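You operate a simulated robot arm through the tools that you are given. There is no shell and no other tool. Be economical: measure what you need, move in short steps, check, and stop when the job is done.

You run a simulated two-armed robot. Do the job below in one go: nothing can be reset, and whatever is moved stays where it is left.

## Task
Lock the drum off, try the start, then screw the grease cup down as the notice board says.
Fine: isolator off, red padlock on the hasp; it stays locked, the locking pin stays in.

Only the result counts: the job must be done as asked and must still hold three seconds after the hand-in. Knocking over, shifting, dropping, spilling or breaking anything else fails it.

## Robot
Two 7-joint arms with two-finger parallel grippers on one trunk, on a base that drives. Base frame: it is fixed to the floor where the robot stands at the start and does not move with it; the origin is under the middle of the robot, x ahead of it, y to its left, z up. Units: m, degrees, N and s.
The left shoulder is at the start at [-0.109, 0.119, 0.729], the right one opposite. With the tool pointing down near the work surface each hand reaches from about 0.1 to 0.42 m from the robot's upright axis, wherever it stands, measured 20 degrees to its own side. Places, roughly: drum [0.1, 1.9, 2.1]; grease cup [2.1, -0.3, 1.4]; isolator [0.6, 0, 1.2]; notice board [2.2, 0, 1.3]; red padlock (5x3x11 cm) [0.5, -0.1, 1]; start button [0.6, 0, 1.4]. Payload 3.43 kg a hand.
Tool frame (each hand has its own): the origin (TCP) lies between the finger pads and is the grasp point; the fingertips stand 0.03 m ahead of it; z points along the fingers, y is the line along which they close. Largest opening 0.094 m; finger width 0.028, thickness 0.01; the body of the gripper, 0.05 by 0.096 m, starts 0.055 m behind the TCP.
Orientation is that of the tool frame in the base frame, as [roll, pitch, yaw] about the fixed x, y, z axes, in that order (R = Rz(yaw) Ry(pitch) Rx(roll)). With the fingers straight down and closing along the base's y, the tool's x points along the base's -x, its y along +y and its z along -z.

## Interface
- The arms move only by the tool servo_tool. It takes "left_rows", "right_rows" or both (then of equal length, played together; a hand with none holds still); each is text: rows parted by semicolons, each of 7 numbers parted by spaces: the shift along the base's x, y, z in units of 50 mm (1.0 is 50 mm), then the turn, a rotation vector about the base's x, y, z in units of 8 degrees (1.0 is 8 degrees), then the finger opening in m, from 0 to 0.094. In form: x y z wx wy wz fingers; .... A call has 1 to 12 rows; each row shifts and turns the commanded pose from where the row before left it. A call with a number of a shift or a turn outside -1 to 1 is refused whole. Each row takes 0.2 s and may step no farther than 0.05 m and 8.6 degrees from the row before; otherwise, or with a gripper value out of range, the whole call is refused. A pose out of reach is approached as far as the arm can. The call stops where the force on the tool passes 60 N (or 10 N more than at its start, if that is more) or the arm is blocked; 0.2 s more then pass. Each finger travels about 0.153 m/s and halts on what it meets, pressing with about 25 N; the grip force reading is that of the motor and also rises with nothing between the fingers. The clock runs only during rows and for 0.2 s after the last one: add rows that do not move to give the fingers time. It gives the time, the measured TCP pose, the force on the tool (base axes), the opening and the grip force at its end, in the units of the frame above (readings bear some noise), with the torque about the TCP (base axes, N m) and any sound that the robot's microphone picked up.
- Cameras (640 x 400 px; columns grow to the right, rows downward): "scene" is now at [0.0493, -0.0081, 1.4573]; the picture's right is [0.04, -1.00, 0.00], its down [-0.57, -0.02, -0.82] and it looks along [0.82, 0.03, -0.57] (base axes); focal length 247 px, centre (320, 200). "left" rides on the left gripper at [0.076, -0.014, -0.103] in its tool frame; the picture's right is [0.18, 0.98, 0.00], its down [-0.75, 0.14, -0.64] and it looks along [-0.63, 0.12, 0.77] (tool axes); focal length 243 px, centre (320, 200). "right" rides on the right gripper at [0.076, 0.014, -0.103] in its tool frame; the picture's right is [-0.18, 0.98, 0.00], its down [-0.75, -0.14, -0.64] and it looks along [-0.63, -0.12, 0.77] (tool axes); focal length 243 px, centre (320, 200).
- get_image(camera): a new picture of that camera. It takes no simulated time.
- raise_lower(by): slides the trunk up (or, below 0, down) by that many m; the arms and the scene camera ride with it, the base frame stays. It gives what a move gives, with no picture.
- roll_base(legs): drives the robot by 1 to 6 legs, each [ahead, left, turn to the left] in m, m and degrees, along the robot's own axes; the way and the turn of a leg run together, so that a leg with both is an arc; at most 1.5 m and 180 degrees a leg. The arms and the cameras ride along, it lands a little off, and it stops where it bumps. It gives what a move gives.
- head_to(pan, tilt): turns the head with the scene camera to pan (to the left, within 143 degrees either way) and tilt (down, from -29 to 69), counted from straight ahead of the robot. It gives what a move gives.
- pixel_to_xyz(camera, pixels): for up to 12 pixels [column, row] of the newest picture of that camera ("zoom" is the newest enlarged one), the place [x, y, z] in the base frame of the surface seen there, good to about 0.003 m, but the place of the scene camera against the robot may be out by one fixed shift of up to 0.018 m in any direction. It takes no simulated time.
- inspect(camera, box): a new picture of the part [left, top, right, bottom] of that camera's present view, enlarged. It takes no simulated time.
- close_job(): hands the job in; it is judged then, once.

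Go step by step. Measure first, check grasps and placings, and put right what went wrong. The budget is 80 turns and 58 pictures, counting those below and the enlarged ones. Unless the task says otherwise, let go and move clear before handing in, and close with one line.

The tools are called after "Request:" by a JSON object that holds its "op" and its "data". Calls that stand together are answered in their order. servo_tool: Moves the arms, as the interface text tells. Its arguments: {"type":"object","properties":{"left_rows":{"type":"string"},"right_rows":{"type":"string"}},"required":[]} The other tools are called the same way: raise_lower (by) slides the trunk up or down; roll_base (legs) drives the base; head_to (pan, tilt) turns the head that bears the scene camera; get_image (camera) takes a picture; pixel_to_xyz (camera, pixels) gives the place of the surface under pixels of a picture; inspect (camera, box) takes an enlarged picture of a part of a camera's view; close_job () hands the job in.

At the start:

```text
clock: 0.0
left_position: [0.3953, 0.1707, 1.0005]
left_tool_rot: [180.0, 0.1, 180.0]
left_ft_force: [0.4, -1.2, 0.0]
left_moment: [0.03, 0.01, -0.06]
left_opening: 0.094
left_grasp_force: 0.1
right_position: [0.3307, -0.1502, 0.9996]
right_tool_rot: [-180.0, -0.1, 180.0]
right_ft_force: [0.3, -0.6, -0.4]
right_moment: [0.03, 0.0, 0.0]
right_opening: 0.0938
right_grasp_force: 0.1
trunk travel left (down, up): [-0.15, 0.185]
robot x, y, heading: [0.0016, 0.0012, 0.2]
head pan, tilt: [2.1, 34.8]
```

scene: 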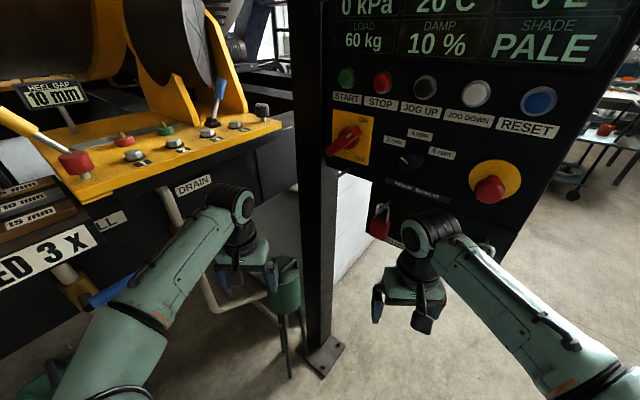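
right: 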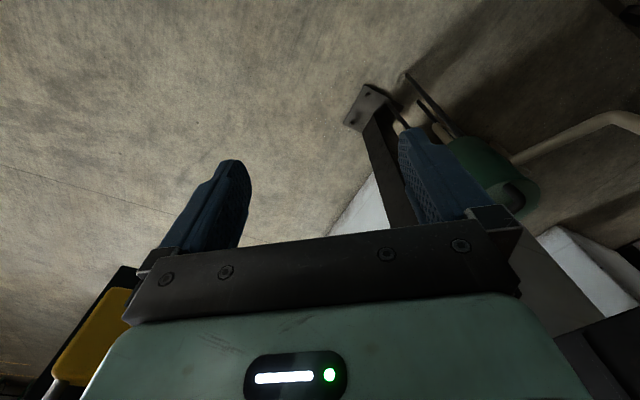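
left: 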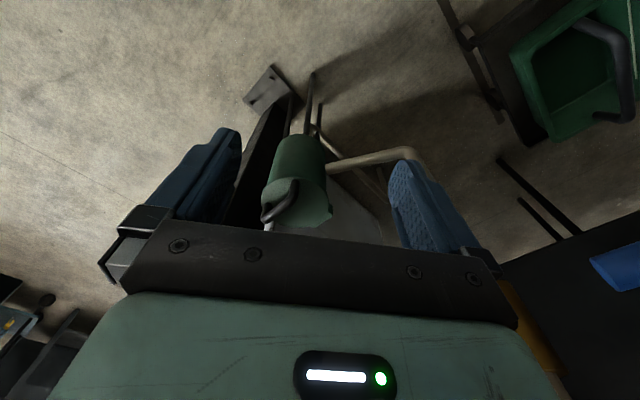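

The scene picture shows the isolator (red handle on yellow, ~(350,138)), the red padlock at ~(380,222) and the START button at (346,77). I enlarge that part to see the details.

Request:
{"op": "inspect", "data": {"camera": "scene", "box": [310, 60, 470, 160]}}

Request:
{"op": "inspect", "data": {"camera": "scene", "box": [320, 160, 480, 260]}}

Request:
{"op": "pixel_to_xyz", "data": {"camera": "scene", "pixels": [[346, 77], [382, 82], [350, 138], [330, 150], [357, 130], [363, 118], [362, 158], [380, 222], [384, 207], [337, 110], [404, 160], [490, 188]]}}

```text
4.00 times, centred on (390, 110) of scene
```

zoom: 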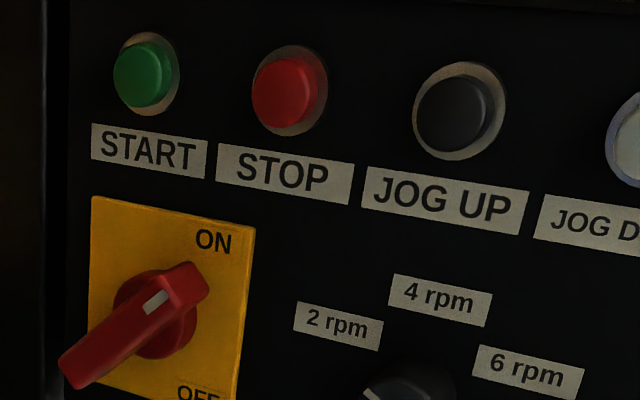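

```text
4.00 times, centred on (400, 210) of scene
```

zoom: 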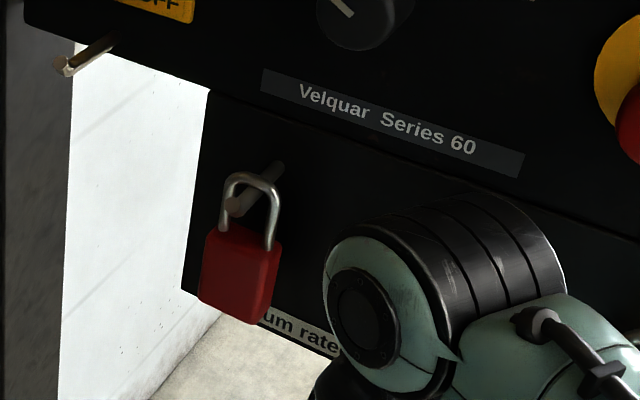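

```text
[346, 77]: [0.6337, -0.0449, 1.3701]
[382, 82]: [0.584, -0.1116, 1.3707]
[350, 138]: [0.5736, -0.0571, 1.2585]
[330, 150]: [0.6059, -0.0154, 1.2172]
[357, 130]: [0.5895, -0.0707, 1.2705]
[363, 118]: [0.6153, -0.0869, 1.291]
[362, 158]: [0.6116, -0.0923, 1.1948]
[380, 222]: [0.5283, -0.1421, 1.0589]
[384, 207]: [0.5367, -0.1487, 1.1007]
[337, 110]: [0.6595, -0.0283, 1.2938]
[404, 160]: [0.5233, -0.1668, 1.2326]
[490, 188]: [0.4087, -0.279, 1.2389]
```

The panel plane is vertical, facing (-0.8, 0.6, 0); a peg/hasp seems to sit below the isolator at scene ~(335,175). I look closer at hasp and padlock, and look around with the head.

Request:
{"op": "head_to", "data": {"pan": -12, "tilt": 30}}

Request:
{"op": "inspect", "data": {"camera": "scene", "box": [230, 90, 390, 190]}}

Request:
{"op": "inspect", "data": {"camera": "scene", "box": [280, 160, 360, 210]}}

```text
clock: 0.8
left_position: [0.3942, 0.1702, 1.0]
left_tool_rot: [179.9, 0.1, -180.0]
left_ft_force: [-0.7, 0.1, -0.3]
left_moment: [-0.01, 0.03, -0.03]
left_opening: 0.094
left_grasp_force: 0.0
right_position: [0.3321, -0.1498, 1.0]
right_tool_rot: [180.0, -0.1, 179.9]
right_ft_force: [0.1, -0.1, 0.4]
right_moment: [0.02, 0.03, 0.0]
right_opening: 0.0941
right_grasp_force: 0.0
trunk travel left (down, up): [-0.15, 0.185]
robot x, y, heading: [0.0021, -0.0038, 0.1]
head pan, tilt: [-12.0, 30.0]
```

```text
4.00 times, centred on (310, 140) of scene
```

zoom: 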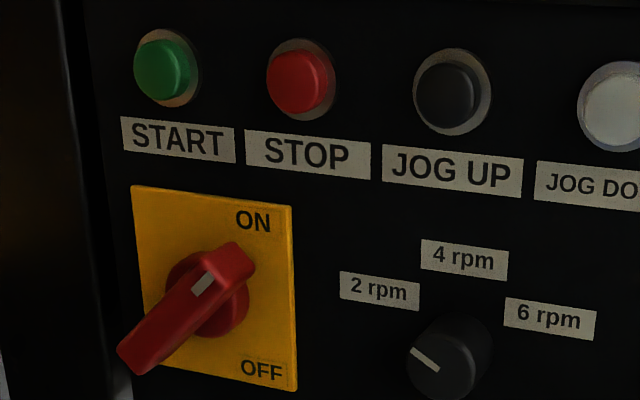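

```text
8.00 times, centred on (320, 185) of scene
```

zoom: 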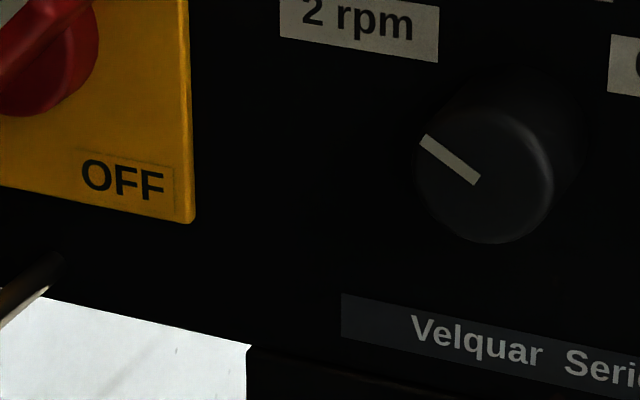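

The isolator mark points to ON (upper right); OFF is lower right, so a clockwise turn. I look at the hasp and the padlock.

Request:
{"op": "inspect", "data": {"camera": "scene", "box": [230, 150, 310, 200]}}

Request:
{"op": "pixel_to_xyz", "data": {"camera": "zoom", "pixels": [[100, 100], [200, 100]]}}

Request:
{"op": "get_image", "data": {"camera": "scene"}}

```text
8.00 times, centred on (270, 175) of scene
```

zoom: 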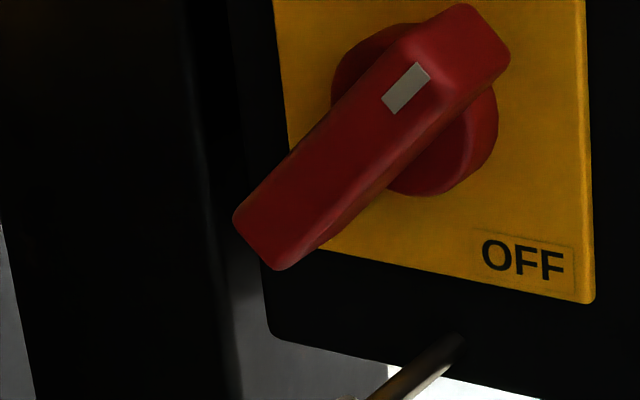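

```text
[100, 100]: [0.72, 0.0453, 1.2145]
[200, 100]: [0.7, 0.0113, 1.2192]
```

```text
49 pictures are left
```

scene: 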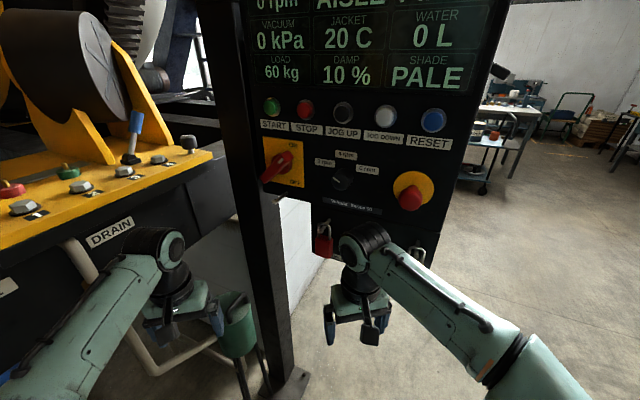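

Request:
{"op": "inspect", "data": {"camera": "scene", "box": [264, 185, 360, 245]}}

Request:
{"op": "pixel_to_xyz", "data": {"camera": "scene", "pixels": [[324, 243], [324, 252], [318, 248], [331, 245], [322, 230], [276, 199], [280, 196], [418, 256], [370, 320], [332, 330]]}}

Request:
{"op": "inspect", "data": {"camera": "scene", "box": [300, 220, 348, 265]}}

```text
6.67 times, centred on (312, 215) of scene
```

zoom: 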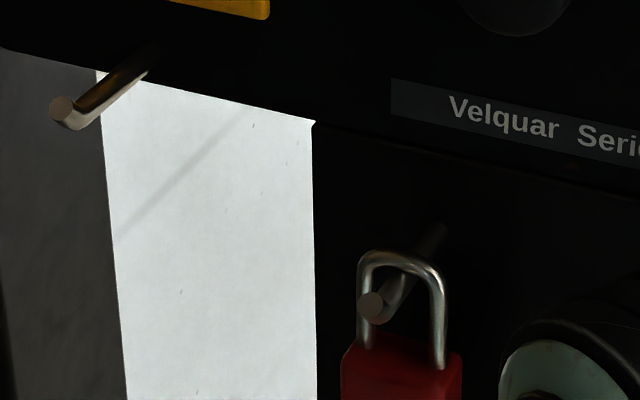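

```text
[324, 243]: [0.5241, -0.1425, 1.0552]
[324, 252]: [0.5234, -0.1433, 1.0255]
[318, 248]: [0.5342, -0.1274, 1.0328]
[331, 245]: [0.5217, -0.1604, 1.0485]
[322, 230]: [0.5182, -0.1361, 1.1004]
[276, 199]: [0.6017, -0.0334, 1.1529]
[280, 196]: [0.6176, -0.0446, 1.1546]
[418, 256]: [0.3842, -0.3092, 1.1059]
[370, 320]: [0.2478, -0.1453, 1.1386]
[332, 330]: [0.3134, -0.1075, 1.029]
```

```text
8.89 times, centred on (324, 242) of scene
```

zoom: 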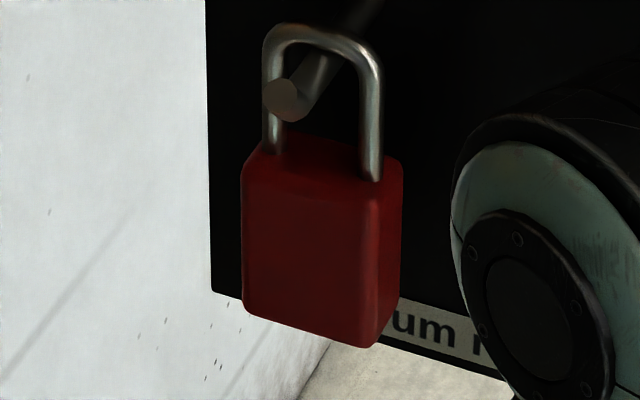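

Padlock hangs on a peg at about [0.52,-0.14,1.10], the hasp peg is at about [0.61,-0.04,1.153]. I measure the obstacles to the left before bringing the base up facing the panel (heading -37°).

Request:
{"op": "pixel_to_xyz", "data": {"camera": "scene", "pixels": [[205, 156], [120, 180], [20, 232], [205, 180], [150, 225], [100, 260], [85, 270], [238, 330], [245, 370], [290, 375], [250, 200], [280, 250]]}}

Request:
{"op": "head_to", "data": {"pan": 60, "tilt": 50}}

Request:
{"op": "get_image", "data": {"camera": "scene"}}

Request:
{"op": "pixel_to_xyz", "data": {"camera": "scene", "pixels": [[100, 200], [200, 200], [300, 200], [400, 200], [500, 200], [100, 300], [200, 300], [300, 300], [400, 300], [500, 300], [600, 300], [300, 380]]}}

```text
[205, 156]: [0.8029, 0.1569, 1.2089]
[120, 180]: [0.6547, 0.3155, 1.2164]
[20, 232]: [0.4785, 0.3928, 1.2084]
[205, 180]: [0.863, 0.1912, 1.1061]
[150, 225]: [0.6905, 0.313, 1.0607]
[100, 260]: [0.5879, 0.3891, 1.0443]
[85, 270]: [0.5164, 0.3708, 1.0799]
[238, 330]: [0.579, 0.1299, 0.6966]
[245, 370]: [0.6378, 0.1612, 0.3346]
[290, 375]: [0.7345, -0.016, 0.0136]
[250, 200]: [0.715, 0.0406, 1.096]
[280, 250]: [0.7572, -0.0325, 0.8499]
```

```text
clock: 2.2
left_position: [0.3942, 0.1701, 0.9998]
left_tool_rot: [180.0, 0.1, 180.0]
left_ft_force: [-0.3, -0.2, -0.2]
left_moment: [0.0, 0.02, 0.01]
left_opening: 0.0941
left_grasp_force: 0.1
right_position: [0.3312, -0.1494, 0.9995]
right_tool_rot: [-179.9, -0.1, 180.0]
right_ft_force: [0.6, 0.0, 0.0]
right_moment: [0.01, -0.04, -0.03]
right_opening: 0.094
right_grasp_force: 0.2
trunk travel left (down, up): [-0.15, 0.185]
robot x, y, heading: [0.0016, -0.0006, 0.0]
head pan, tilt: [60.0, 50.0]
```

```text
46 pictures are left
```

scene: 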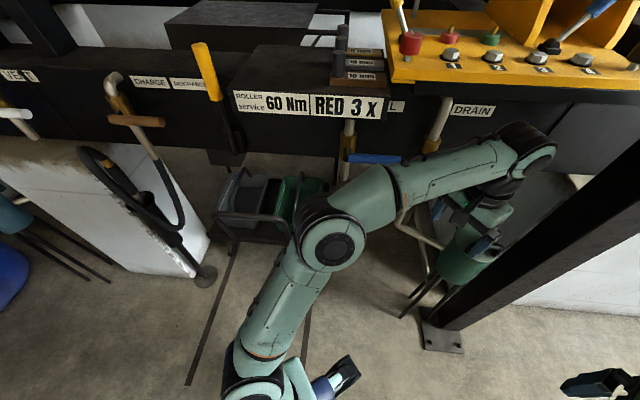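

```text
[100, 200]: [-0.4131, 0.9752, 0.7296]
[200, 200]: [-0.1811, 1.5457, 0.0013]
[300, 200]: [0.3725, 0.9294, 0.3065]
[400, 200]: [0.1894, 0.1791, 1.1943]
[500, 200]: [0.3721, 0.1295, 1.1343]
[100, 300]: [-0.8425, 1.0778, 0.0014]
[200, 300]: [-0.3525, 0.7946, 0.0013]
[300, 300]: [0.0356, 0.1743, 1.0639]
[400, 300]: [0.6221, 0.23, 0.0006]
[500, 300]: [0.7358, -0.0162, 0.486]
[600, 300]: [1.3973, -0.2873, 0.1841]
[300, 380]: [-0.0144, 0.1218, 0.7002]
```

The floor space up to the bin (x≈0.58,y≈0.13) leaves room; I turn to face the panel and shift a bit to the left, then raise the trunk.

Request:
{"op": "roll_base", "data": {"legs": [[0, 0, -37], [0, 0.12, 0]]}}

Request:
{"op": "raise_lower", "data": {"by": 0.15}}

Request:
{"op": "head_to", "data": {"pan": 5, "tilt": 35}}

Request:
{"op": "get_image", "data": {"camera": "scene"}}

```text
clock: 5.6
left_position: [0.4879, -0.0062, 0.9995]
left_tool_rot: [-180.0, 0.1, 143.2]
left_ft_force: [0.1, -0.7, -0.3]
left_moment: [0.02, 0.02, 0.02]
left_opening: 0.0942
left_grasp_force: 0.0
right_position: [0.2453, -0.225, 1.0]
right_tool_rot: [180.0, 0.0, 143.3]
right_ft_force: [-0.5, 0.5, 0.0]
right_moment: [0.0, 0.0, -0.01]
right_opening: 0.094
right_grasp_force: 0.0
trunk travel left (down, up): [-0.15, 0.185]
robot x, y, heading: [0.0707, 0.0955, -36.7]
head pan, tilt: [60.0, 50.0]
```

```text
clock: 7.4
left_position: [0.4875, -0.0056, 1.1502]
left_tool_rot: [-180.0, 0.2, 143.1]
left_ft_force: [0.1, -0.4, 0.5]
left_moment: [-0.04, 0.0, 0.01]
left_opening: 0.094
left_grasp_force: 0.1
right_position: [0.2453, -0.2233, 1.1494]
right_tool_rot: [-179.9, 0.0, 143.1]
right_ft_force: [-0.6, -0.5, -0.3]
right_moment: [0.01, -0.03, -0.03]
right_opening: 0.094
right_grasp_force: 0.2
trunk travel left (down, up): [-0.3, 0.035]
robot x, y, heading: [0.0651, 0.0921, -36.7]
head pan, tilt: [60.0, 50.0]
```

```text
clock: 8.6
left_position: [0.4887, -0.0059, 1.1491]
left_tool_rot: [-180.0, 0.1, 143.1]
left_ft_force: [0.4, -0.2, -0.6]
left_moment: [0.01, -0.01, -0.04]
left_opening: 0.094
left_grasp_force: 0.0
right_position: [0.2458, -0.2243, 1.15]
right_tool_rot: [-180.0, 0.0, 143.3]
right_ft_force: [0.3, 0.4, 0.5]
right_moment: [-0.03, 0.01, -0.01]
right_opening: 0.0941
right_grasp_force: 0.0
trunk travel left (down, up): [-0.3, 0.035]
robot x, y, heading: [0.0686, 0.0927, -36.6]
head pan, tilt: [5.0, 35.0]
```

```text
45 pictures are left
```

scene: 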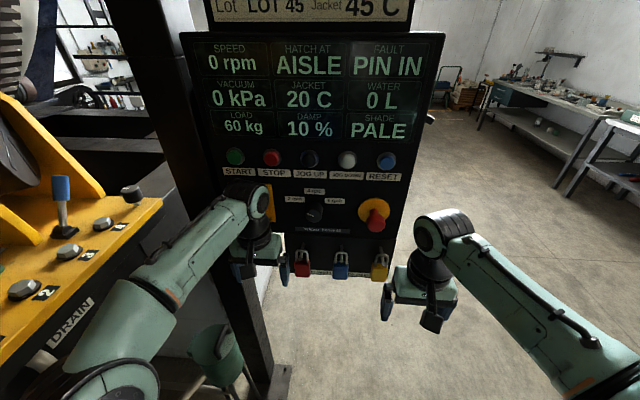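

The panel shows 0 rpm, PIN IN; three padlocks (red (301,263), blue, yellow). I turn the left hand to point horizontally at the panel while raising it 0.1 m.

Request:
{"op": "servo_tool", "data": {"left_rows": "-0.1 0.075 0.16 -0.5625 -0.75 0 0.094;-0.1 0.075 0.16 -0.5625 -0.75 0 0.094;-0.1 0.075 0.16 -0.5625 -0.75 0 0.094;-0.1 0.075 0.16 -0.5625 -0.75 0 0.094;0 0 0.16 -0.5625 -0.75 0 0.094;0 0 0.16 -0.5625 -0.75 0 0.094;0 0 0.16 -0.5625 -0.75 0 0.094;0 0 0.16 -0.5625 -0.75 0 0.094;0 0 0.16 -0.5625 -0.75 0 0.094;0 0 0.16 -0.5625 -0.75 0 0.094;0 0 0.16 -0.5625 -0.75 0 0.094;0 0 0.16 -0.5625 -0.75 0 0.094"}}

Request:
{"op": "get_image", "data": {"camera": "left"}}

Request:
{"op": "get_image", "data": {"camera": "scene"}}

```text
clock: 11.2
left_position: [0.4671, 0.0093, 1.2447]
left_tool_rot: [-60.9, 89.8, -97.8]
left_ft_force: [-0.3, -0.7, 0.1]
left_moment: [-0.01, -0.01, -0.01]
left_opening: 0.0941
left_grasp_force: 0.1
right_position: [0.2454, -0.2248, 1.151]
right_tool_rot: [-180.0, 0.0, 143.4]
right_ft_force: [0.0, 0.0, -0.7]
right_moment: [-0.01, -0.01, 0.0]
right_opening: 0.0939
right_grasp_force: 0.0
trunk travel left (down, up): [-0.3, 0.035]
robot x, y, heading: [0.0707, 0.0915, -36.8]
head pan, tilt: [5.0, 35.0]
```

```text
44 pictures are left
```

left: 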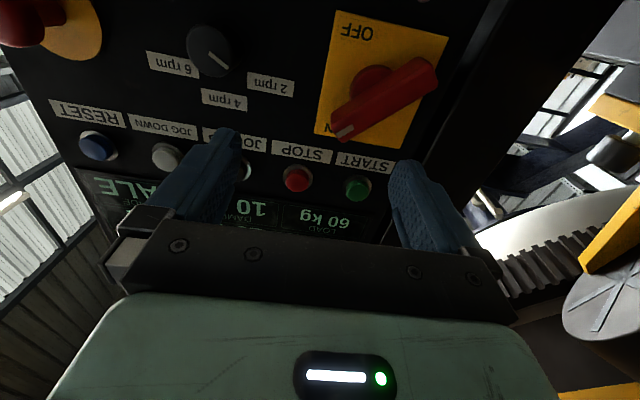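

```text
43 pictures are left
```

scene: 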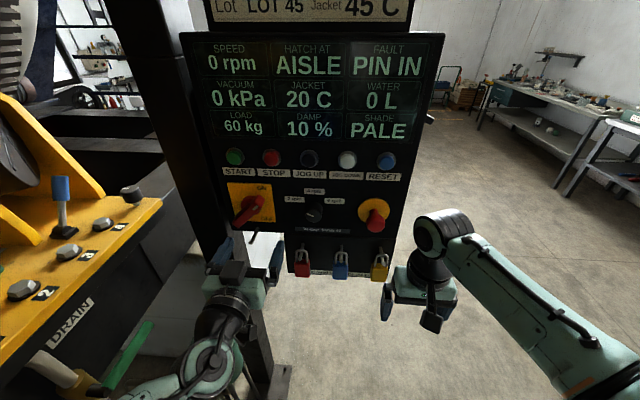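

The hand is level and the left camera sees isolator and buttons (upside down). I measure with it, which also shows the scene camera's shift.

Request:
{"op": "pixel_to_xyz", "data": {"camera": "left", "pixels": [[357, 188], [296, 179], [343, 131], [433, 68], [385, 97], [370, 108], [410, 83], [420, 40], [332, 30], [365, 72], [420, 98], [405, 72]]}}

Request:
{"op": "pixel_to_xyz", "data": {"camera": "scene", "pixels": [[235, 157], [271, 158], [301, 268], [302, 256], [231, 190], [272, 190], [249, 207], [239, 221]]}}

Request:
{"op": "inspect", "data": {"camera": "left", "box": [300, 0, 460, 100]}}

```text
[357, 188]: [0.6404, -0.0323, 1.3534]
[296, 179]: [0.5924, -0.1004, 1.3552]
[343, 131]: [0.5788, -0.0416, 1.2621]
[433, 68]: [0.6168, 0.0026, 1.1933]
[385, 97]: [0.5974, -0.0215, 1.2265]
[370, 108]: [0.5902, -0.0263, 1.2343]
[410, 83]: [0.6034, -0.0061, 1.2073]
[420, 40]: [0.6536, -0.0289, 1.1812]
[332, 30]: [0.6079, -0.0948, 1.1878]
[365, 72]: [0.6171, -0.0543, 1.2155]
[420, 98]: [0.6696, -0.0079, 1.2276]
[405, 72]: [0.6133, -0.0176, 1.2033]
```

```text
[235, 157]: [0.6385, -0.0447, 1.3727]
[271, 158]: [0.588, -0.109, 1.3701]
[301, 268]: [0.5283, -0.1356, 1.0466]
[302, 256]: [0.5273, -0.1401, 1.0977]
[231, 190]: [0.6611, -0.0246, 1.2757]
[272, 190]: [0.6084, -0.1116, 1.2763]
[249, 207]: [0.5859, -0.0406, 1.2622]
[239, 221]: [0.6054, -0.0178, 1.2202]
```

```text
4.00 times, centred on (380, 50) of left
```

zoom: 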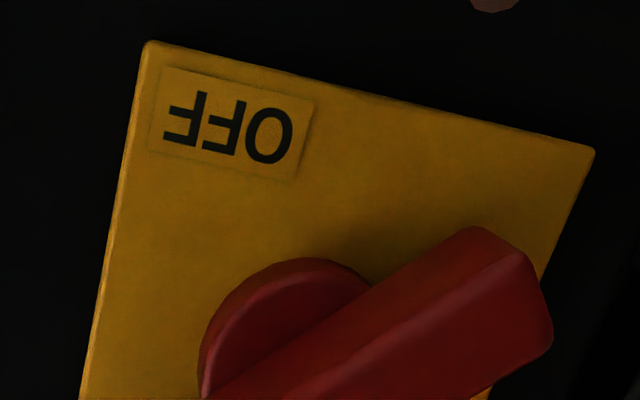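

Pivot estimated at u≈-0.338 along the panel, z≈1.227, handle ridge ~0.05 m out; the scene camera is shifted by about (+0.003,+0.010,-0.016). I roll the hand 45° and go to the pre-grasp in front of the isolator.

Request:
{"op": "servo_tool", "data": {"left_rows": "0.213 0.05 -0.06 0.75 -0.5625 0 0.094;0.213 0.05 -0.06 0.75 -0.5625 0 0.094;0.213 0.05 -0.06 0.75 -0.5625 0 0.08;0.213 0.05 -0.06 0.75 -0.5625 0 0.07;0.213 0.05 -0.06 0.75 -0.5625 0 0.07;0.213 0.05 -0.06 0.75 -0.5625 0 0.07;0 0 0 0 0 0 0.07"}}

Request:
{"op": "get_image", "data": {"camera": "left"}}

```text
clock: 12.8
left_position: [0.531, 0.0242, 1.2272]
left_tool_rot: [89.8, 45.0, 53.0]
left_ft_force: [-0.2, 0.4, -0.2]
left_moment: [0.01, 0.01, -0.02]
left_opening: 0.0699
left_grasp_force: 0.1
right_position: [0.2454, -0.2245, 1.1518]
right_tool_rot: [-180.0, -0.1, 143.3]
right_ft_force: [-0.7, -0.8, -0.1]
right_moment: [0.03, -0.01, 0.0]
right_opening: 0.0936
right_grasp_force: 0.1
trunk travel left (down, up): [-0.3, 0.035]
robot x, y, heading: [0.0703, 0.0927, -36.8]
head pan, tilt: [5.0, 35.0]
```

```text
41 pictures are left
```

left: 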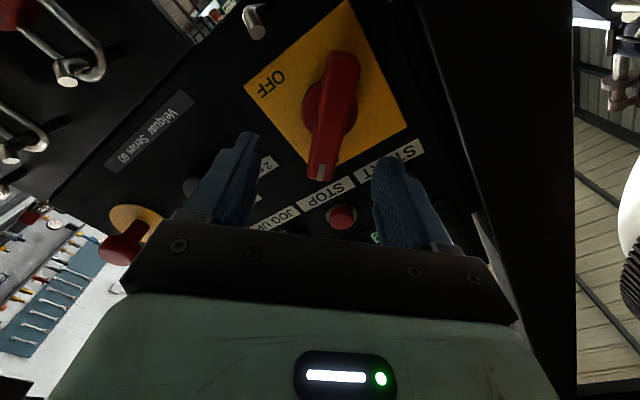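

Handle lies between the fingers, hasp at (255,20) and padlock peg (68,75) visible. I measure the handle, hasp and padlock peg precisely.

Request:
{"op": "pixel_to_xyz", "data": {"camera": "left", "pixels": [[344, 60], [336, 100], [326, 140], [320, 170], [307, 100], [355, 75], [347, 3], [255, 32], [250, 10], [68, 76], [95, 68], [400, 120]]}}

Request:
{"op": "inspect", "data": {"camera": "left", "box": [220, 0, 300, 50]}}

```text
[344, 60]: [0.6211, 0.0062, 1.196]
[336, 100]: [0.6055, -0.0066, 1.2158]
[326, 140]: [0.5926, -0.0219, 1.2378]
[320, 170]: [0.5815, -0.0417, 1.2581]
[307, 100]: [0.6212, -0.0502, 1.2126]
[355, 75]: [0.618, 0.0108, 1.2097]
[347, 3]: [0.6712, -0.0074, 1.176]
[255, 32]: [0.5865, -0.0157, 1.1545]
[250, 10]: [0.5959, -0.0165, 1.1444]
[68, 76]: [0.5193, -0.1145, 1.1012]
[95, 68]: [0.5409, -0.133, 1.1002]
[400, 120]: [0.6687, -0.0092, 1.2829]
```

```text
8.00 times, centred on (260, 25) of left
```

zoom: 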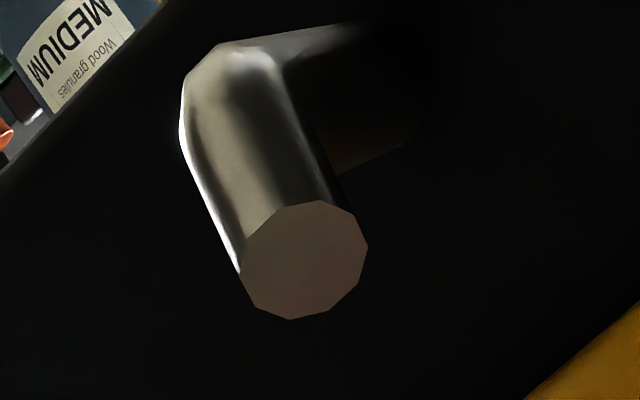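

Handle is exactly at 45°, pivot at (u,z)=(-0.342,1.229). I advance along the normal and close on it.

Request:
{"op": "servo_tool", "data": {"left_rows": "0.3045 -0.203 0.009 0 0 0 0.07;0.3045 -0.203 0.009 0 0 0 0.07;0.3045 -0.203 0.009 0 0 0 0.07;0.3045 -0.203 0.009 0 0 0 0.07;0 0 0 0 0 0 0.07;0 0 0 0 0 0 0.03;0 0 0 0 0 0 0.0;0 0 0 0 0 0 0.0"}}

Request:
{"op": "get_image", "data": {"camera": "left"}}

```text
clock: 14.6
left_position: [0.5938, -0.0137, 1.2322]
left_tool_rot: [89.2, 45.2, 52.9]
left_ft_force: [9.9, 5.6, 22.5]
left_moment: [0.79, 0.53, 1.09]
left_opening: 0.0238
left_grasp_force: 45.1
right_position: [0.2457, -0.2232, 1.1502]
right_tool_rot: [180.0, 0.0, 143.3]
right_ft_force: [-0.4, 0.3, 0.6]
right_moment: [0.02, 0.0, 0.0]
right_opening: 0.0941
right_grasp_force: 0.2
trunk travel left (down, up): [-0.3, 0.035]
robot x, y, heading: [0.0701, 0.0895, -36.7]
head pan, tilt: [5.0, 35.0]
```

```text
39 pictures are left
```

left: 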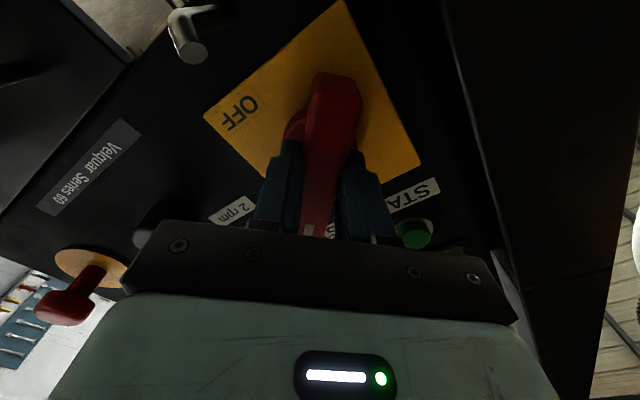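

Handle is gripped (opening 0.024) with the hand pulled 4 mm to true centre; I take up that offset and turn 45° clockwise first.

Request:
{"op": "servo_tool", "data": {"left_rows": "0.02 0.03 0.03 0 0 0 0;0.02 0.03 0.03 0 0 0 0;0 0 0 0.75 -0.5625 0 0;0 0 0 0.75 -0.5625 0 0;0 0 0 0.75 -0.5625 0 0;0 0 0 0.75 -0.5625 0 0;0 0 0 0.75 -0.5625 0 0;0 0 0 0.75 -0.5625 0 0"}}

```text
clock: 16.4
left_position: [0.5944, -0.0127, 1.2353]
left_tool_rot: [89.7, -0.1, 53.2]
left_ft_force: [5.3, 2.0, 21.5]
left_moment: [0.19, 0.57, -0.67]
left_opening: 0.024
left_grasp_force: 45.0
right_position: [0.2448, -0.2249, 1.1501]
right_tool_rot: [180.0, 0.2, 143.3]
right_ft_force: [-0.6, 0.2, 0.2]
right_moment: [0.01, -0.01, 0.01]
right_opening: 0.094
right_grasp_force: 0.1
trunk travel left (down, up): [-0.3, 0.035]
robot x, y, heading: [0.072, 0.0943, -36.5]
head pan, tilt: [5.0, 35.0]
```

The turn follows well (moment small); I shift 2 mm up to ease the load and turn the other 45°.

Request:
{"op": "servo_tool", "data": {"left_rows": "0 0.02 0.04 0.75 -0.5625 0 0;0 0 0 0.75 -0.5625 0 0;0 0 0 0.75 -0.5625 0 0;0 0 0 0.75 -0.5625 0 0;0 0 0 0.75 -0.5625 0 0;0 0 0 0.75 -0.5625 0 0;0 0 0 0 0 0 0"}}

Request:
{"op": "inspect", "data": {"camera": "scene", "box": [180, 20, 420, 290]}}

```text
clock: 18.0
left_position: [0.5924, -0.0141, 1.2397]
left_tool_rot: [89.7, -45.0, 53.4]
left_ft_force: [3.4, -5.3, 26.1]
left_moment: [0.51, 0.82, -0.09]
left_opening: 0.0242
left_grasp_force: 44.8
right_position: [0.2447, -0.2254, 1.1498]
right_tool_rot: [179.9, 0.0, 143.3]
right_ft_force: [0.3, 0.6, 0.6]
right_moment: [0.0, 0.02, -0.01]
right_opening: 0.0941
right_grasp_force: 0.1
trunk travel left (down, up): [-0.3, 0.035]
robot x, y, heading: [0.07, 0.0919, -36.5]
head pan, tilt: [5.0, 35.0]
```

```text
1.48 times, centred on (300, 155) of scene
```

zoom: 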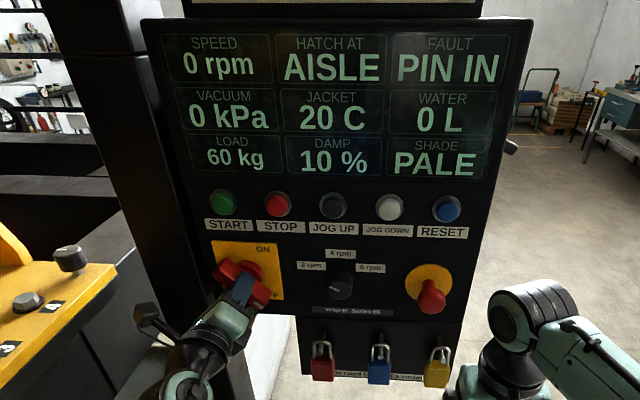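

The mark has moved to the OFF side; I release and withdraw along the normal, then check the handle.

Request:
{"op": "servo_tool", "data": {"left_rows": "0 0 0 0 0 0 0.06;0 0 0 0 0 0 0.07;0 0 0 0 0 0 0.07;-0.5 0.375 0 0 0 0 0.07;-0.5 0.375 0 0 0 0 0.07;-0.5 0.375 0 0 0 0 0.07;-0.5 0.375 0 0 0 0 0.07"}}

Request:
{"op": "get_image", "data": {"camera": "left"}}

Request:
{"op": "inspect", "data": {"camera": "scene", "box": [210, 140, 350, 290]}}

```text
clock: 19.6
left_position: [0.4947, 0.0627, 1.2361]
left_tool_rot: [90.0, -45.0, 53.0]
left_ft_force: [0.2, -0.3, 0.4]
left_moment: [0.0, 0.0, 0.02]
left_opening: 0.0702
left_grasp_force: 0.0
right_position: [0.2455, -0.2243, 1.1511]
right_tool_rot: [180.0, 0.0, 143.3]
right_ft_force: [0.7, 0.4, 0.3]
right_moment: [0.01, 0.01, -0.02]
right_opening: 0.0942
right_grasp_force: 0.0
trunk travel left (down, up): [-0.3, 0.035]
robot x, y, heading: [0.0717, 0.0926, -36.6]
head pan, tilt: [5.0, 35.0]
```

```text
37 pictures are left
```

left: 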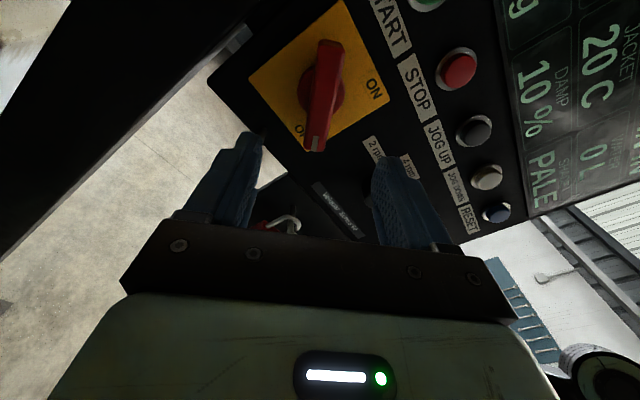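

```text
2.67 times, centred on (280, 215) of scene
```

zoom: 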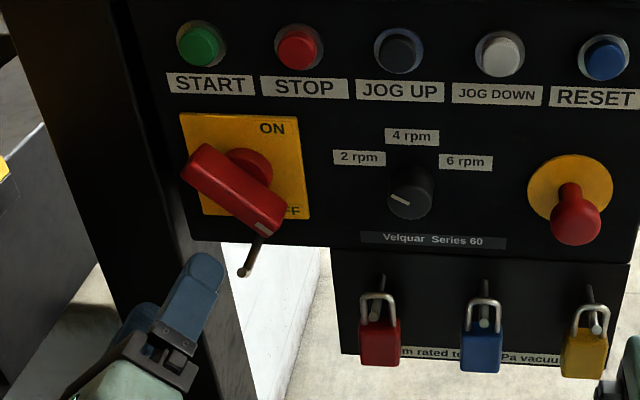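

Isolator is at OFF (zoom: mark at OFF). Now I roll the hand another 45° so its camera is on top and move in front of the red padlock.

Request:
{"op": "servo_tool", "data": {"left_rows": "-0.274 -0.365 -0.587 0.75 -0.5625 0 0.07;-0.274 -0.365 -0.587 0.75 -0.5625 0 0.07;-0.274 -0.365 -0.587 0.75 -0.5625 0 0.07;-0.274 -0.365 -0.587 0.75 -0.5625 0 0.07;-0.274 -0.365 -0.587 0.75 -0.5625 0 0.07;-0.274 -0.365 -0.587 0.75 -0.5625 0 0.07;0 0 0 0 0 0 0.07"}}

Request:
{"op": "get_image", "data": {"camera": "left"}}

```text
clock: 21.2
left_position: [0.4304, -0.0663, 1.0709]
left_tool_rot: [133.5, -89.9, 9.7]
left_ft_force: [-0.5, 0.0, -0.4]
left_moment: [0.01, 0.03, 0.0]
left_opening: 0.07
left_grasp_force: 0.1
left hand out of reach, approached as far as the arm can: row 3, 4, 5
right_position: [0.2479, -0.2238, 1.1504]
right_tool_rot: [-180.0, 0.1, 143.3]
right_ft_force: [-0.1, 0.6, -0.1]
right_moment: [-0.04, -0.01, 0.02]
right_opening: 0.0938
right_grasp_force: 0.0
trunk travel left (down, up): [-0.3, 0.035]
robot x, y, heading: [0.0682, 0.0937, -36.7]
head pan, tilt: [5.0, 35.0]
```

```text
35 pictures are left
```

left: 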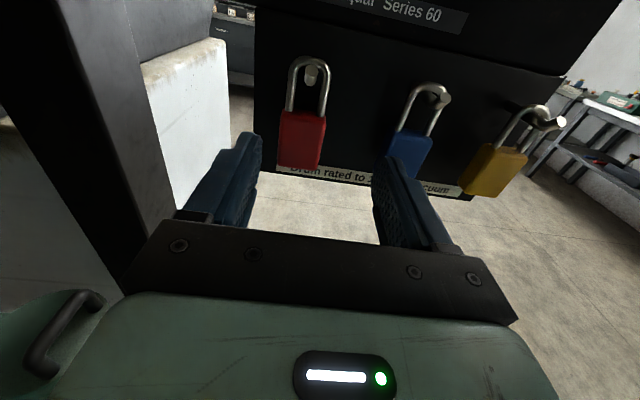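

Hand upright before the padlock. I measure padlock body, shackle and peg closely.

Request:
{"op": "inspect", "data": {"camera": "left", "box": [260, 40, 356, 180]}}

Request:
{"op": "pixel_to_xyz", "data": {"camera": "left", "pixels": [[281, 140], [302, 140], [318, 143], [302, 116], [300, 165], [283, 112], [325, 122], [311, 80], [310, 60], [310, 70], [275, 150], [350, 150]]}}

```text
2.86 times, centred on (308, 110) of left
```

zoom: 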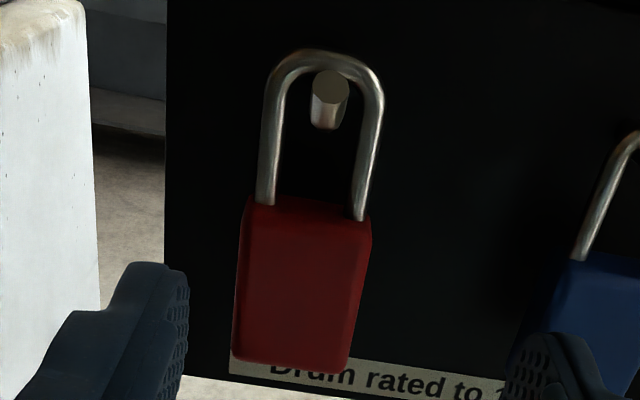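

```text
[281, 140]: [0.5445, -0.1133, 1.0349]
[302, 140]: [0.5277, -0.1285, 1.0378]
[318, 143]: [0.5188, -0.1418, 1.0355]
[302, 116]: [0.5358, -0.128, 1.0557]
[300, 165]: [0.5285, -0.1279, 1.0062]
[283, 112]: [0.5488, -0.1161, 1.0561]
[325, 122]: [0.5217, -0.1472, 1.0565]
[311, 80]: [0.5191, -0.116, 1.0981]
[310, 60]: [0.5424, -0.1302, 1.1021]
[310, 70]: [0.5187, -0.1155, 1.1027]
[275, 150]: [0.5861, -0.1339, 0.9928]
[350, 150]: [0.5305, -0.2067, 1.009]
```

Padlock body: u≈-0.217, front d≈0.041, z 1.00–1.056; peg tip z≈1.103, hasp tip the same shape 0.12 m to the left and 0.052 m higher. I move to the pre-grasp.

Request:
{"op": "servo_tool", "data": {"left_rows": "0.26 -0.12 -0.43 0 0 0 0.066;0.26 -0.12 -0.43 0 0 0 0.066;0.26 -0.12 0 0 0 0 0.066;0.26 -0.12 0 0 0 0 0.066;0 0 0 0 0 0 0.066"}}

```text
clock: 22.4
left_position: [0.476, -0.0868, 1.0284]
left_tool_rot: [119.3, -89.8, 24.0]
left_ft_force: [-0.6, 0.3, 0.5]
left_moment: [-0.04, 0.02, -0.01]
left_opening: 0.0659
left_grasp_force: 0.0
left hand out of reach, approached as far as the arm can: row 4
right_position: [0.2459, -0.2235, 1.15]
right_tool_rot: [180.0, 0.0, 143.3]
right_ft_force: [0.3, -0.7, 0.3]
right_moment: [-0.01, -0.01, 0.02]
right_opening: 0.0939
right_grasp_force: 0.1
trunk travel left (down, up): [-0.3, 0.035]
robot x, y, heading: [0.068, 0.0913, -36.6]
head pan, tilt: [5.0, 35.0]
```

Row 4 hit an arm limit just short. I probe whether the hand can continue forward from here.

Request:
{"op": "servo_tool", "data": {"left_rows": "0.2 -0.15 0 0 0 0 0.066;0.2 -0.15 0 0 0 0 0.066;0 0 0 0 0 0 0.066"}}

```text
clock: 23.2
left_position: [0.4918, -0.1022, 1.0338]
left_tool_rot: [138.5, -89.8, 5.3]
left_ft_force: [0.0, 0.6, 0.7]
left_moment: [0.03, 0.02, 0.02]
left_opening: 0.0659
left_grasp_force: 0.2
left hand out of reach, approached as far as the arm can: row 1
right_position: [0.2465, -0.2248, 1.1495]
right_tool_rot: [180.0, 0.1, 143.4]
right_ft_force: [0.0, 1.0, 0.3]
right_moment: [0.01, 0.0, -0.03]
right_opening: 0.0942
right_grasp_force: 0.0
trunk travel left (down, up): [-0.3, 0.035]
robot x, y, heading: [0.0708, 0.0931, -36.4]
head pan, tilt: [5.0, 35.0]
```

It still advances. I continue to the grasp point (u=-0.217, d=0.045, z=1.028).

Request:
{"op": "servo_tool", "data": {"left_rows": "0.231 -0.143 -0.04 0 0 0 0.066;0.231 -0.143 -0.04 0 0 0 0.066;0.231 -0.143 -0.04 0 0 0 0.066;0 0 0 0 0 0 0.066"}}

Request:
{"op": "get_image", "data": {"camera": "left"}}

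```text
clock: 24.2
left_position: [0.5132, -0.1209, 1.0477]
left_tool_rot: [159.4, -89.9, -15.9]
left_ft_force: [0.3, -0.6, -0.7]
left_moment: [0.02, 0.01, -0.01]
left_opening: 0.0659
left_grasp_force: 0.0
left hand out of reach, approached as far as the arm can: row 1, 2, 3
right_position: [0.2457, -0.2249, 1.1496]
right_tool_rot: [180.0, 0.1, 143.3]
right_ft_force: [0.3, -0.5, -0.5]
right_moment: [0.01, -0.02, 0.03]
right_opening: 0.094
right_grasp_force: 0.0
trunk travel left (down, up): [-0.3, 0.035]
robot x, y, heading: [0.0689, 0.0943, -36.7]
head pan, tilt: [5.0, 35.0]
```

```text
33 pictures are left
```

left: 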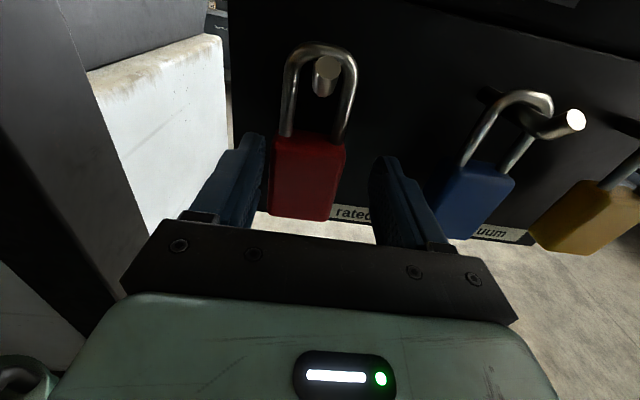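

The hand is drifting up against an arm limit at this height. I back off 4 cm, raise the hand, and lower the trunk so the arm works higher relative to its shoulder.

Request:
{"op": "servo_tool", "data": {"left_rows": "-0.4 0.3 0 0 0 0 0.066;-0.4 0.3 0 0 0 0 0.066;0 0 0.5 0 0 0 0.066;0 0 0.5 0 0 0 0.066;0 0 0.5 0 0 0 0.066;0 0 0 0 0 0 0.066"}}

Request:
{"op": "raise_lower", "data": {"by": -0.1}}

```text
clock: 25.6
left_position: [0.473, -0.0929, 1.1215]
left_tool_rot: [139.5, -89.9, 3.6]
left_ft_force: [0.2, -0.2, -0.2]
left_moment: [-0.02, -0.03, 0.0]
left_opening: 0.0659
left_grasp_force: 0.2
right_position: [0.2463, -0.2248, 1.15]
right_tool_rot: [-180.0, 0.1, 143.2]
right_ft_force: [-0.7, -0.3, 0.1]
right_moment: [0.03, -0.01, 0.02]
right_opening: 0.0941
right_grasp_force: 0.0
trunk travel left (down, up): [-0.3, 0.035]
robot x, y, heading: [0.0693, 0.0938, -36.7]
head pan, tilt: [5.0, 35.0]
```

```text
clock: 26.9
left_position: [0.4743, -0.092, 1.0218]
left_tool_rot: [123.3, -89.8, 19.8]
left_ft_force: [0.1, -0.4, -0.7]
left_moment: [0.02, -0.03, 0.0]
left_opening: 0.0657
left_grasp_force: 0.0
right_position: [0.2466, -0.2254, 1.0502]
right_tool_rot: [180.0, 0.1, 143.3]
right_ft_force: [0.2, 0.1, 0.2]
right_moment: [-0.01, -0.02, 0.0]
right_opening: 0.094
right_grasp_force: 0.0
trunk travel left (down, up): [-0.2, 0.135]
robot x, y, heading: [0.0672, 0.0945, -36.9]
head pan, tilt: [5.0, 35.0]
```

Now I try the approach again to the grasp point.

Request:
{"op": "servo_tool", "data": {"left_rows": "0.261 -0.158 0.031 0 0 0 0.066;0.261 -0.158 0.031 0 0 0 0.066;0.261 -0.158 0.031 0 0 0 0.066;0.261 -0.158 0.031 0 0 0 0.066;0 0 0 0 0 0 0.066"}}

Request:
{"op": "get_image", "data": {"camera": "left"}}

```text
clock: 28.1
left_position: [0.5251, -0.1237, 1.0274]
left_tool_rot: [129.2, -89.9, 14.1]
left_ft_force: [0.5, 0.3, -0.3]
left_moment: [0.02, 0.01, -0.02]
left_opening: 0.0658
left_grasp_force: 0.0
right_position: [0.2447, -0.2259, 1.05]
right_tool_rot: [-180.0, 0.0, 143.2]
right_ft_force: [-0.1, 1.2, -0.1]
right_moment: [0.03, -0.02, -0.01]
right_opening: 0.094
right_grasp_force: 0.2
trunk travel left (down, up): [-0.2, 0.135]
robot x, y, heading: [0.0709, 0.0894, -36.9]
head pan, tilt: [5.0, 35.0]
```

```text
32 pictures are left
```

left: 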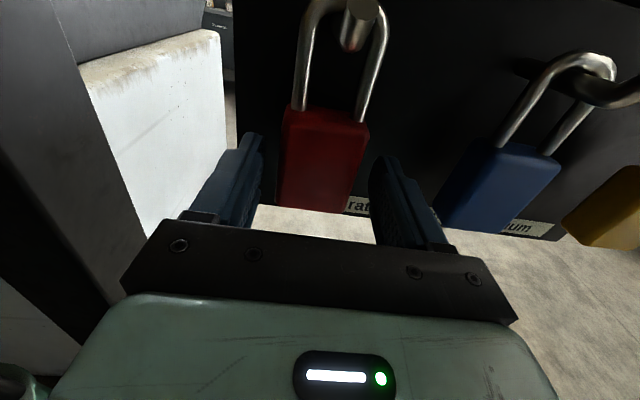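

Pose reached, padlock body lies between the fingers (275–365, 110–210). I close and then lift 8 mm at first.

Request:
{"op": "servo_tool", "data": {"left_rows": "0 0 0 0 0 0 0.04;0 0 0 0 0 0 0.02;0 0 0 0 0 0 0.02;0 0 0 0 0 0 0.02"}}

Request:
{"op": "get_image", "data": {"camera": "left"}}

```text
clock: 29.1
left_position: [0.5239, -0.1226, 1.0279]
left_tool_rot: [132.2, -89.9, 11.1]
left_ft_force: [0.0, 0.0, -1.1]
left_moment: [0.05, 0.0, -0.01]
left_opening: 0.0433
left_grasp_force: 24.8
right_position: [0.2466, -0.2245, 1.0492]
right_tool_rot: [-180.0, -0.1, 143.3]
right_ft_force: [-0.1, -0.4, -0.2]
right_moment: [-0.03, 0.02, -0.02]
right_opening: 0.0942
right_grasp_force: 0.0
trunk travel left (down, up): [-0.2, 0.135]
robot x, y, heading: [0.0704, 0.0977, -36.6]
head pan, tilt: [5.0, 35.0]
```

```text
31 pictures are left
```

left: 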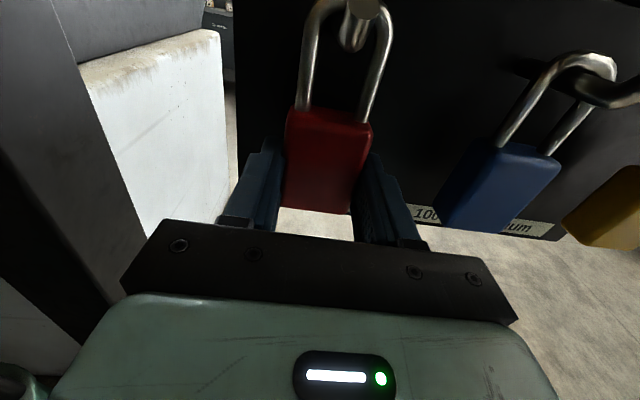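

Gripped (0.043 m, 25 N). I lift 21 mm and look before pulling off the peg.

Request:
{"op": "servo_tool", "data": {"left_rows": "0 0 0.14 0 0 0 0.02;0 0 0.14 0 0 0 0.02;0 0 0.14 0 0 0 0.02;0 0 0 0 0 0 0.02"}}

Request:
{"op": "inspect", "data": {"camera": "scene", "box": [240, 200, 360, 290]}}

Request:
{"op": "inspect", "data": {"camera": "left", "box": [260, 0, 420, 120]}}

```text
clock: 30.1
left_position: [0.5236, -0.1243, 1.0486]
left_tool_rot: [138.0, -89.9, 5.3]
left_ft_force: [0.0, -0.2, -1.0]
left_moment: [0.03, 0.0, -0.01]
left_opening: 0.0434
left_grasp_force: 24.8
right_position: [0.2456, -0.2251, 1.0498]
right_tool_rot: [-179.9, 0.0, 143.3]
right_ft_force: [0.3, 0.2, 0.1]
right_moment: [-0.01, -0.03, 0.03]
right_opening: 0.094
right_grasp_force: 0.1
trunk travel left (down, up): [-0.2, 0.135]
robot x, y, heading: [0.0671, 0.0939, -36.4]
head pan, tilt: [5.0, 35.0]
```

```text
4.44 times, centred on (300, 245) of scene
```

zoom: 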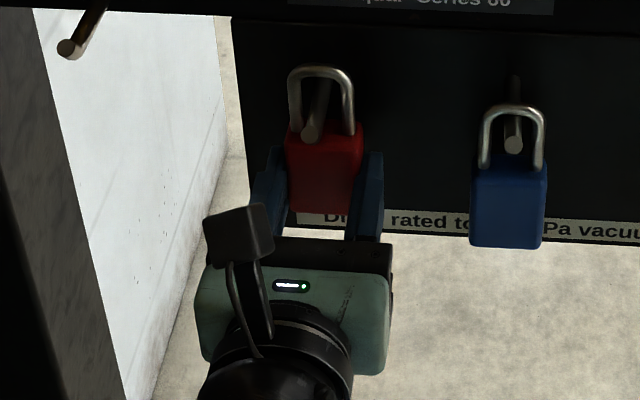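

```text
3.33 times, centred on (340, 60) of left
```

zoom: 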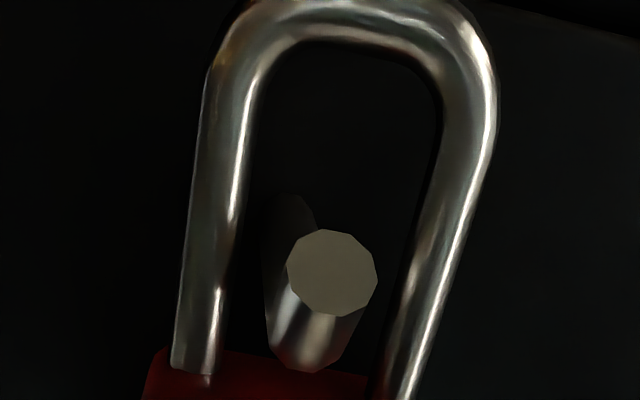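

Shackle is clear above the peg tip. I pull straight out 6 cm, then carry it left 0.12 m and up 0.052 m in front of the hasp.

Request:
{"op": "servo_tool", "data": {"left_rows": "-0.2 0.15 0 0 0 0 0.02;-0.2 0.15 0 0 0 0 0.02;-0.28 0.21 0 0 0 0 0.02;-0.28 0.21 0 0 0 0 0.02;0.36 0.48 0.26 0 0 0 0.02;0.36 0.48 0.26 0 0 0 0.02;0.36 0.48 0.26 0 0 0 0.02;0.36 0.48 0.26 0 0 0 0.02;0 0 0 0 0 0 0.02"}}

Request:
{"op": "get_image", "data": {"camera": "left"}}

Request:
{"op": "inspect", "data": {"camera": "scene", "box": [200, 180, 320, 270]}}

```text
clock: 32.1
left_position: [0.5502, 0.0069, 1.1042]
left_tool_rot: [149.7, -89.9, -6.7]
left_ft_force: [0.4, 0.3, -1.6]
left_moment: [0.04, 0.05, 0.02]
left_opening: 0.0432
left_grasp_force: 24.7
right_position: [0.2462, -0.2253, 1.0508]
right_tool_rot: [-180.0, 0.1, 143.3]
right_ft_force: [-0.2, 0.1, -1.1]
right_moment: [-0.01, 0.0, 0.03]
right_opening: 0.0941
right_grasp_force: 0.0
trunk travel left (down, up): [-0.2, 0.135]
robot x, y, heading: [0.0691, 0.0944, -36.5]
head pan, tilt: [5.0, 35.0]
```

```text
28 pictures are left
```

left: 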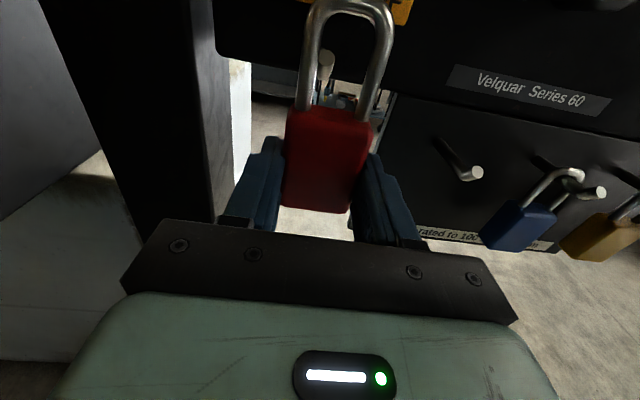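

```text
4.44 times, centred on (260, 225) of scene
```

zoom: 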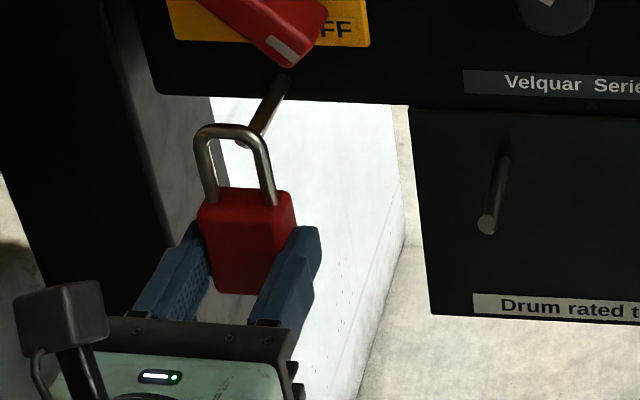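

Padlock held in front of the hasp; tip visible through the shackle at (326,60). I measure tip, shackle and the empty peg for comparison.

Request:
{"op": "inspect", "data": {"camera": "left", "box": [280, 0, 420, 120]}}

Request:
{"op": "pixel_to_xyz", "data": {"camera": "left", "pixels": [[327, 57], [325, 70], [478, 173], [476, 176], [305, 70], [380, 70], [345, 3], [330, 110], [450, 155], [322, 78]]}}

```text
3.33 times, centred on (350, 60) of left
```

zoom: 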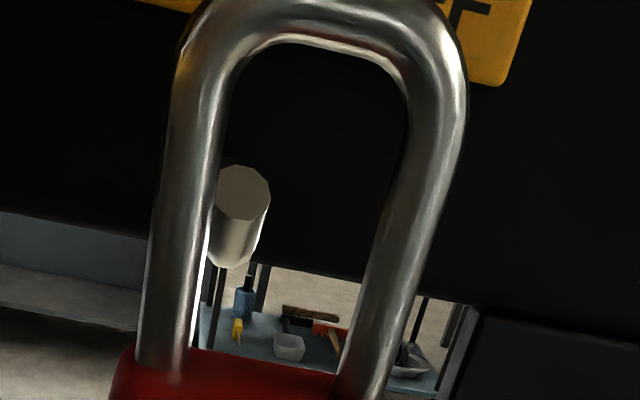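

```text
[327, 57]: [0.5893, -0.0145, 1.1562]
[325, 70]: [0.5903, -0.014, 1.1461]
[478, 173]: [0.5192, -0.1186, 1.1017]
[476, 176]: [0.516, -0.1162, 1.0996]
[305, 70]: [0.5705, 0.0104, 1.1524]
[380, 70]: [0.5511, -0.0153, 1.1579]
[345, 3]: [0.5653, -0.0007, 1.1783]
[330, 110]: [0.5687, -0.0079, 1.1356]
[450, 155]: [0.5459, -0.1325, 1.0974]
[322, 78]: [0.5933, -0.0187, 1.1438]
```

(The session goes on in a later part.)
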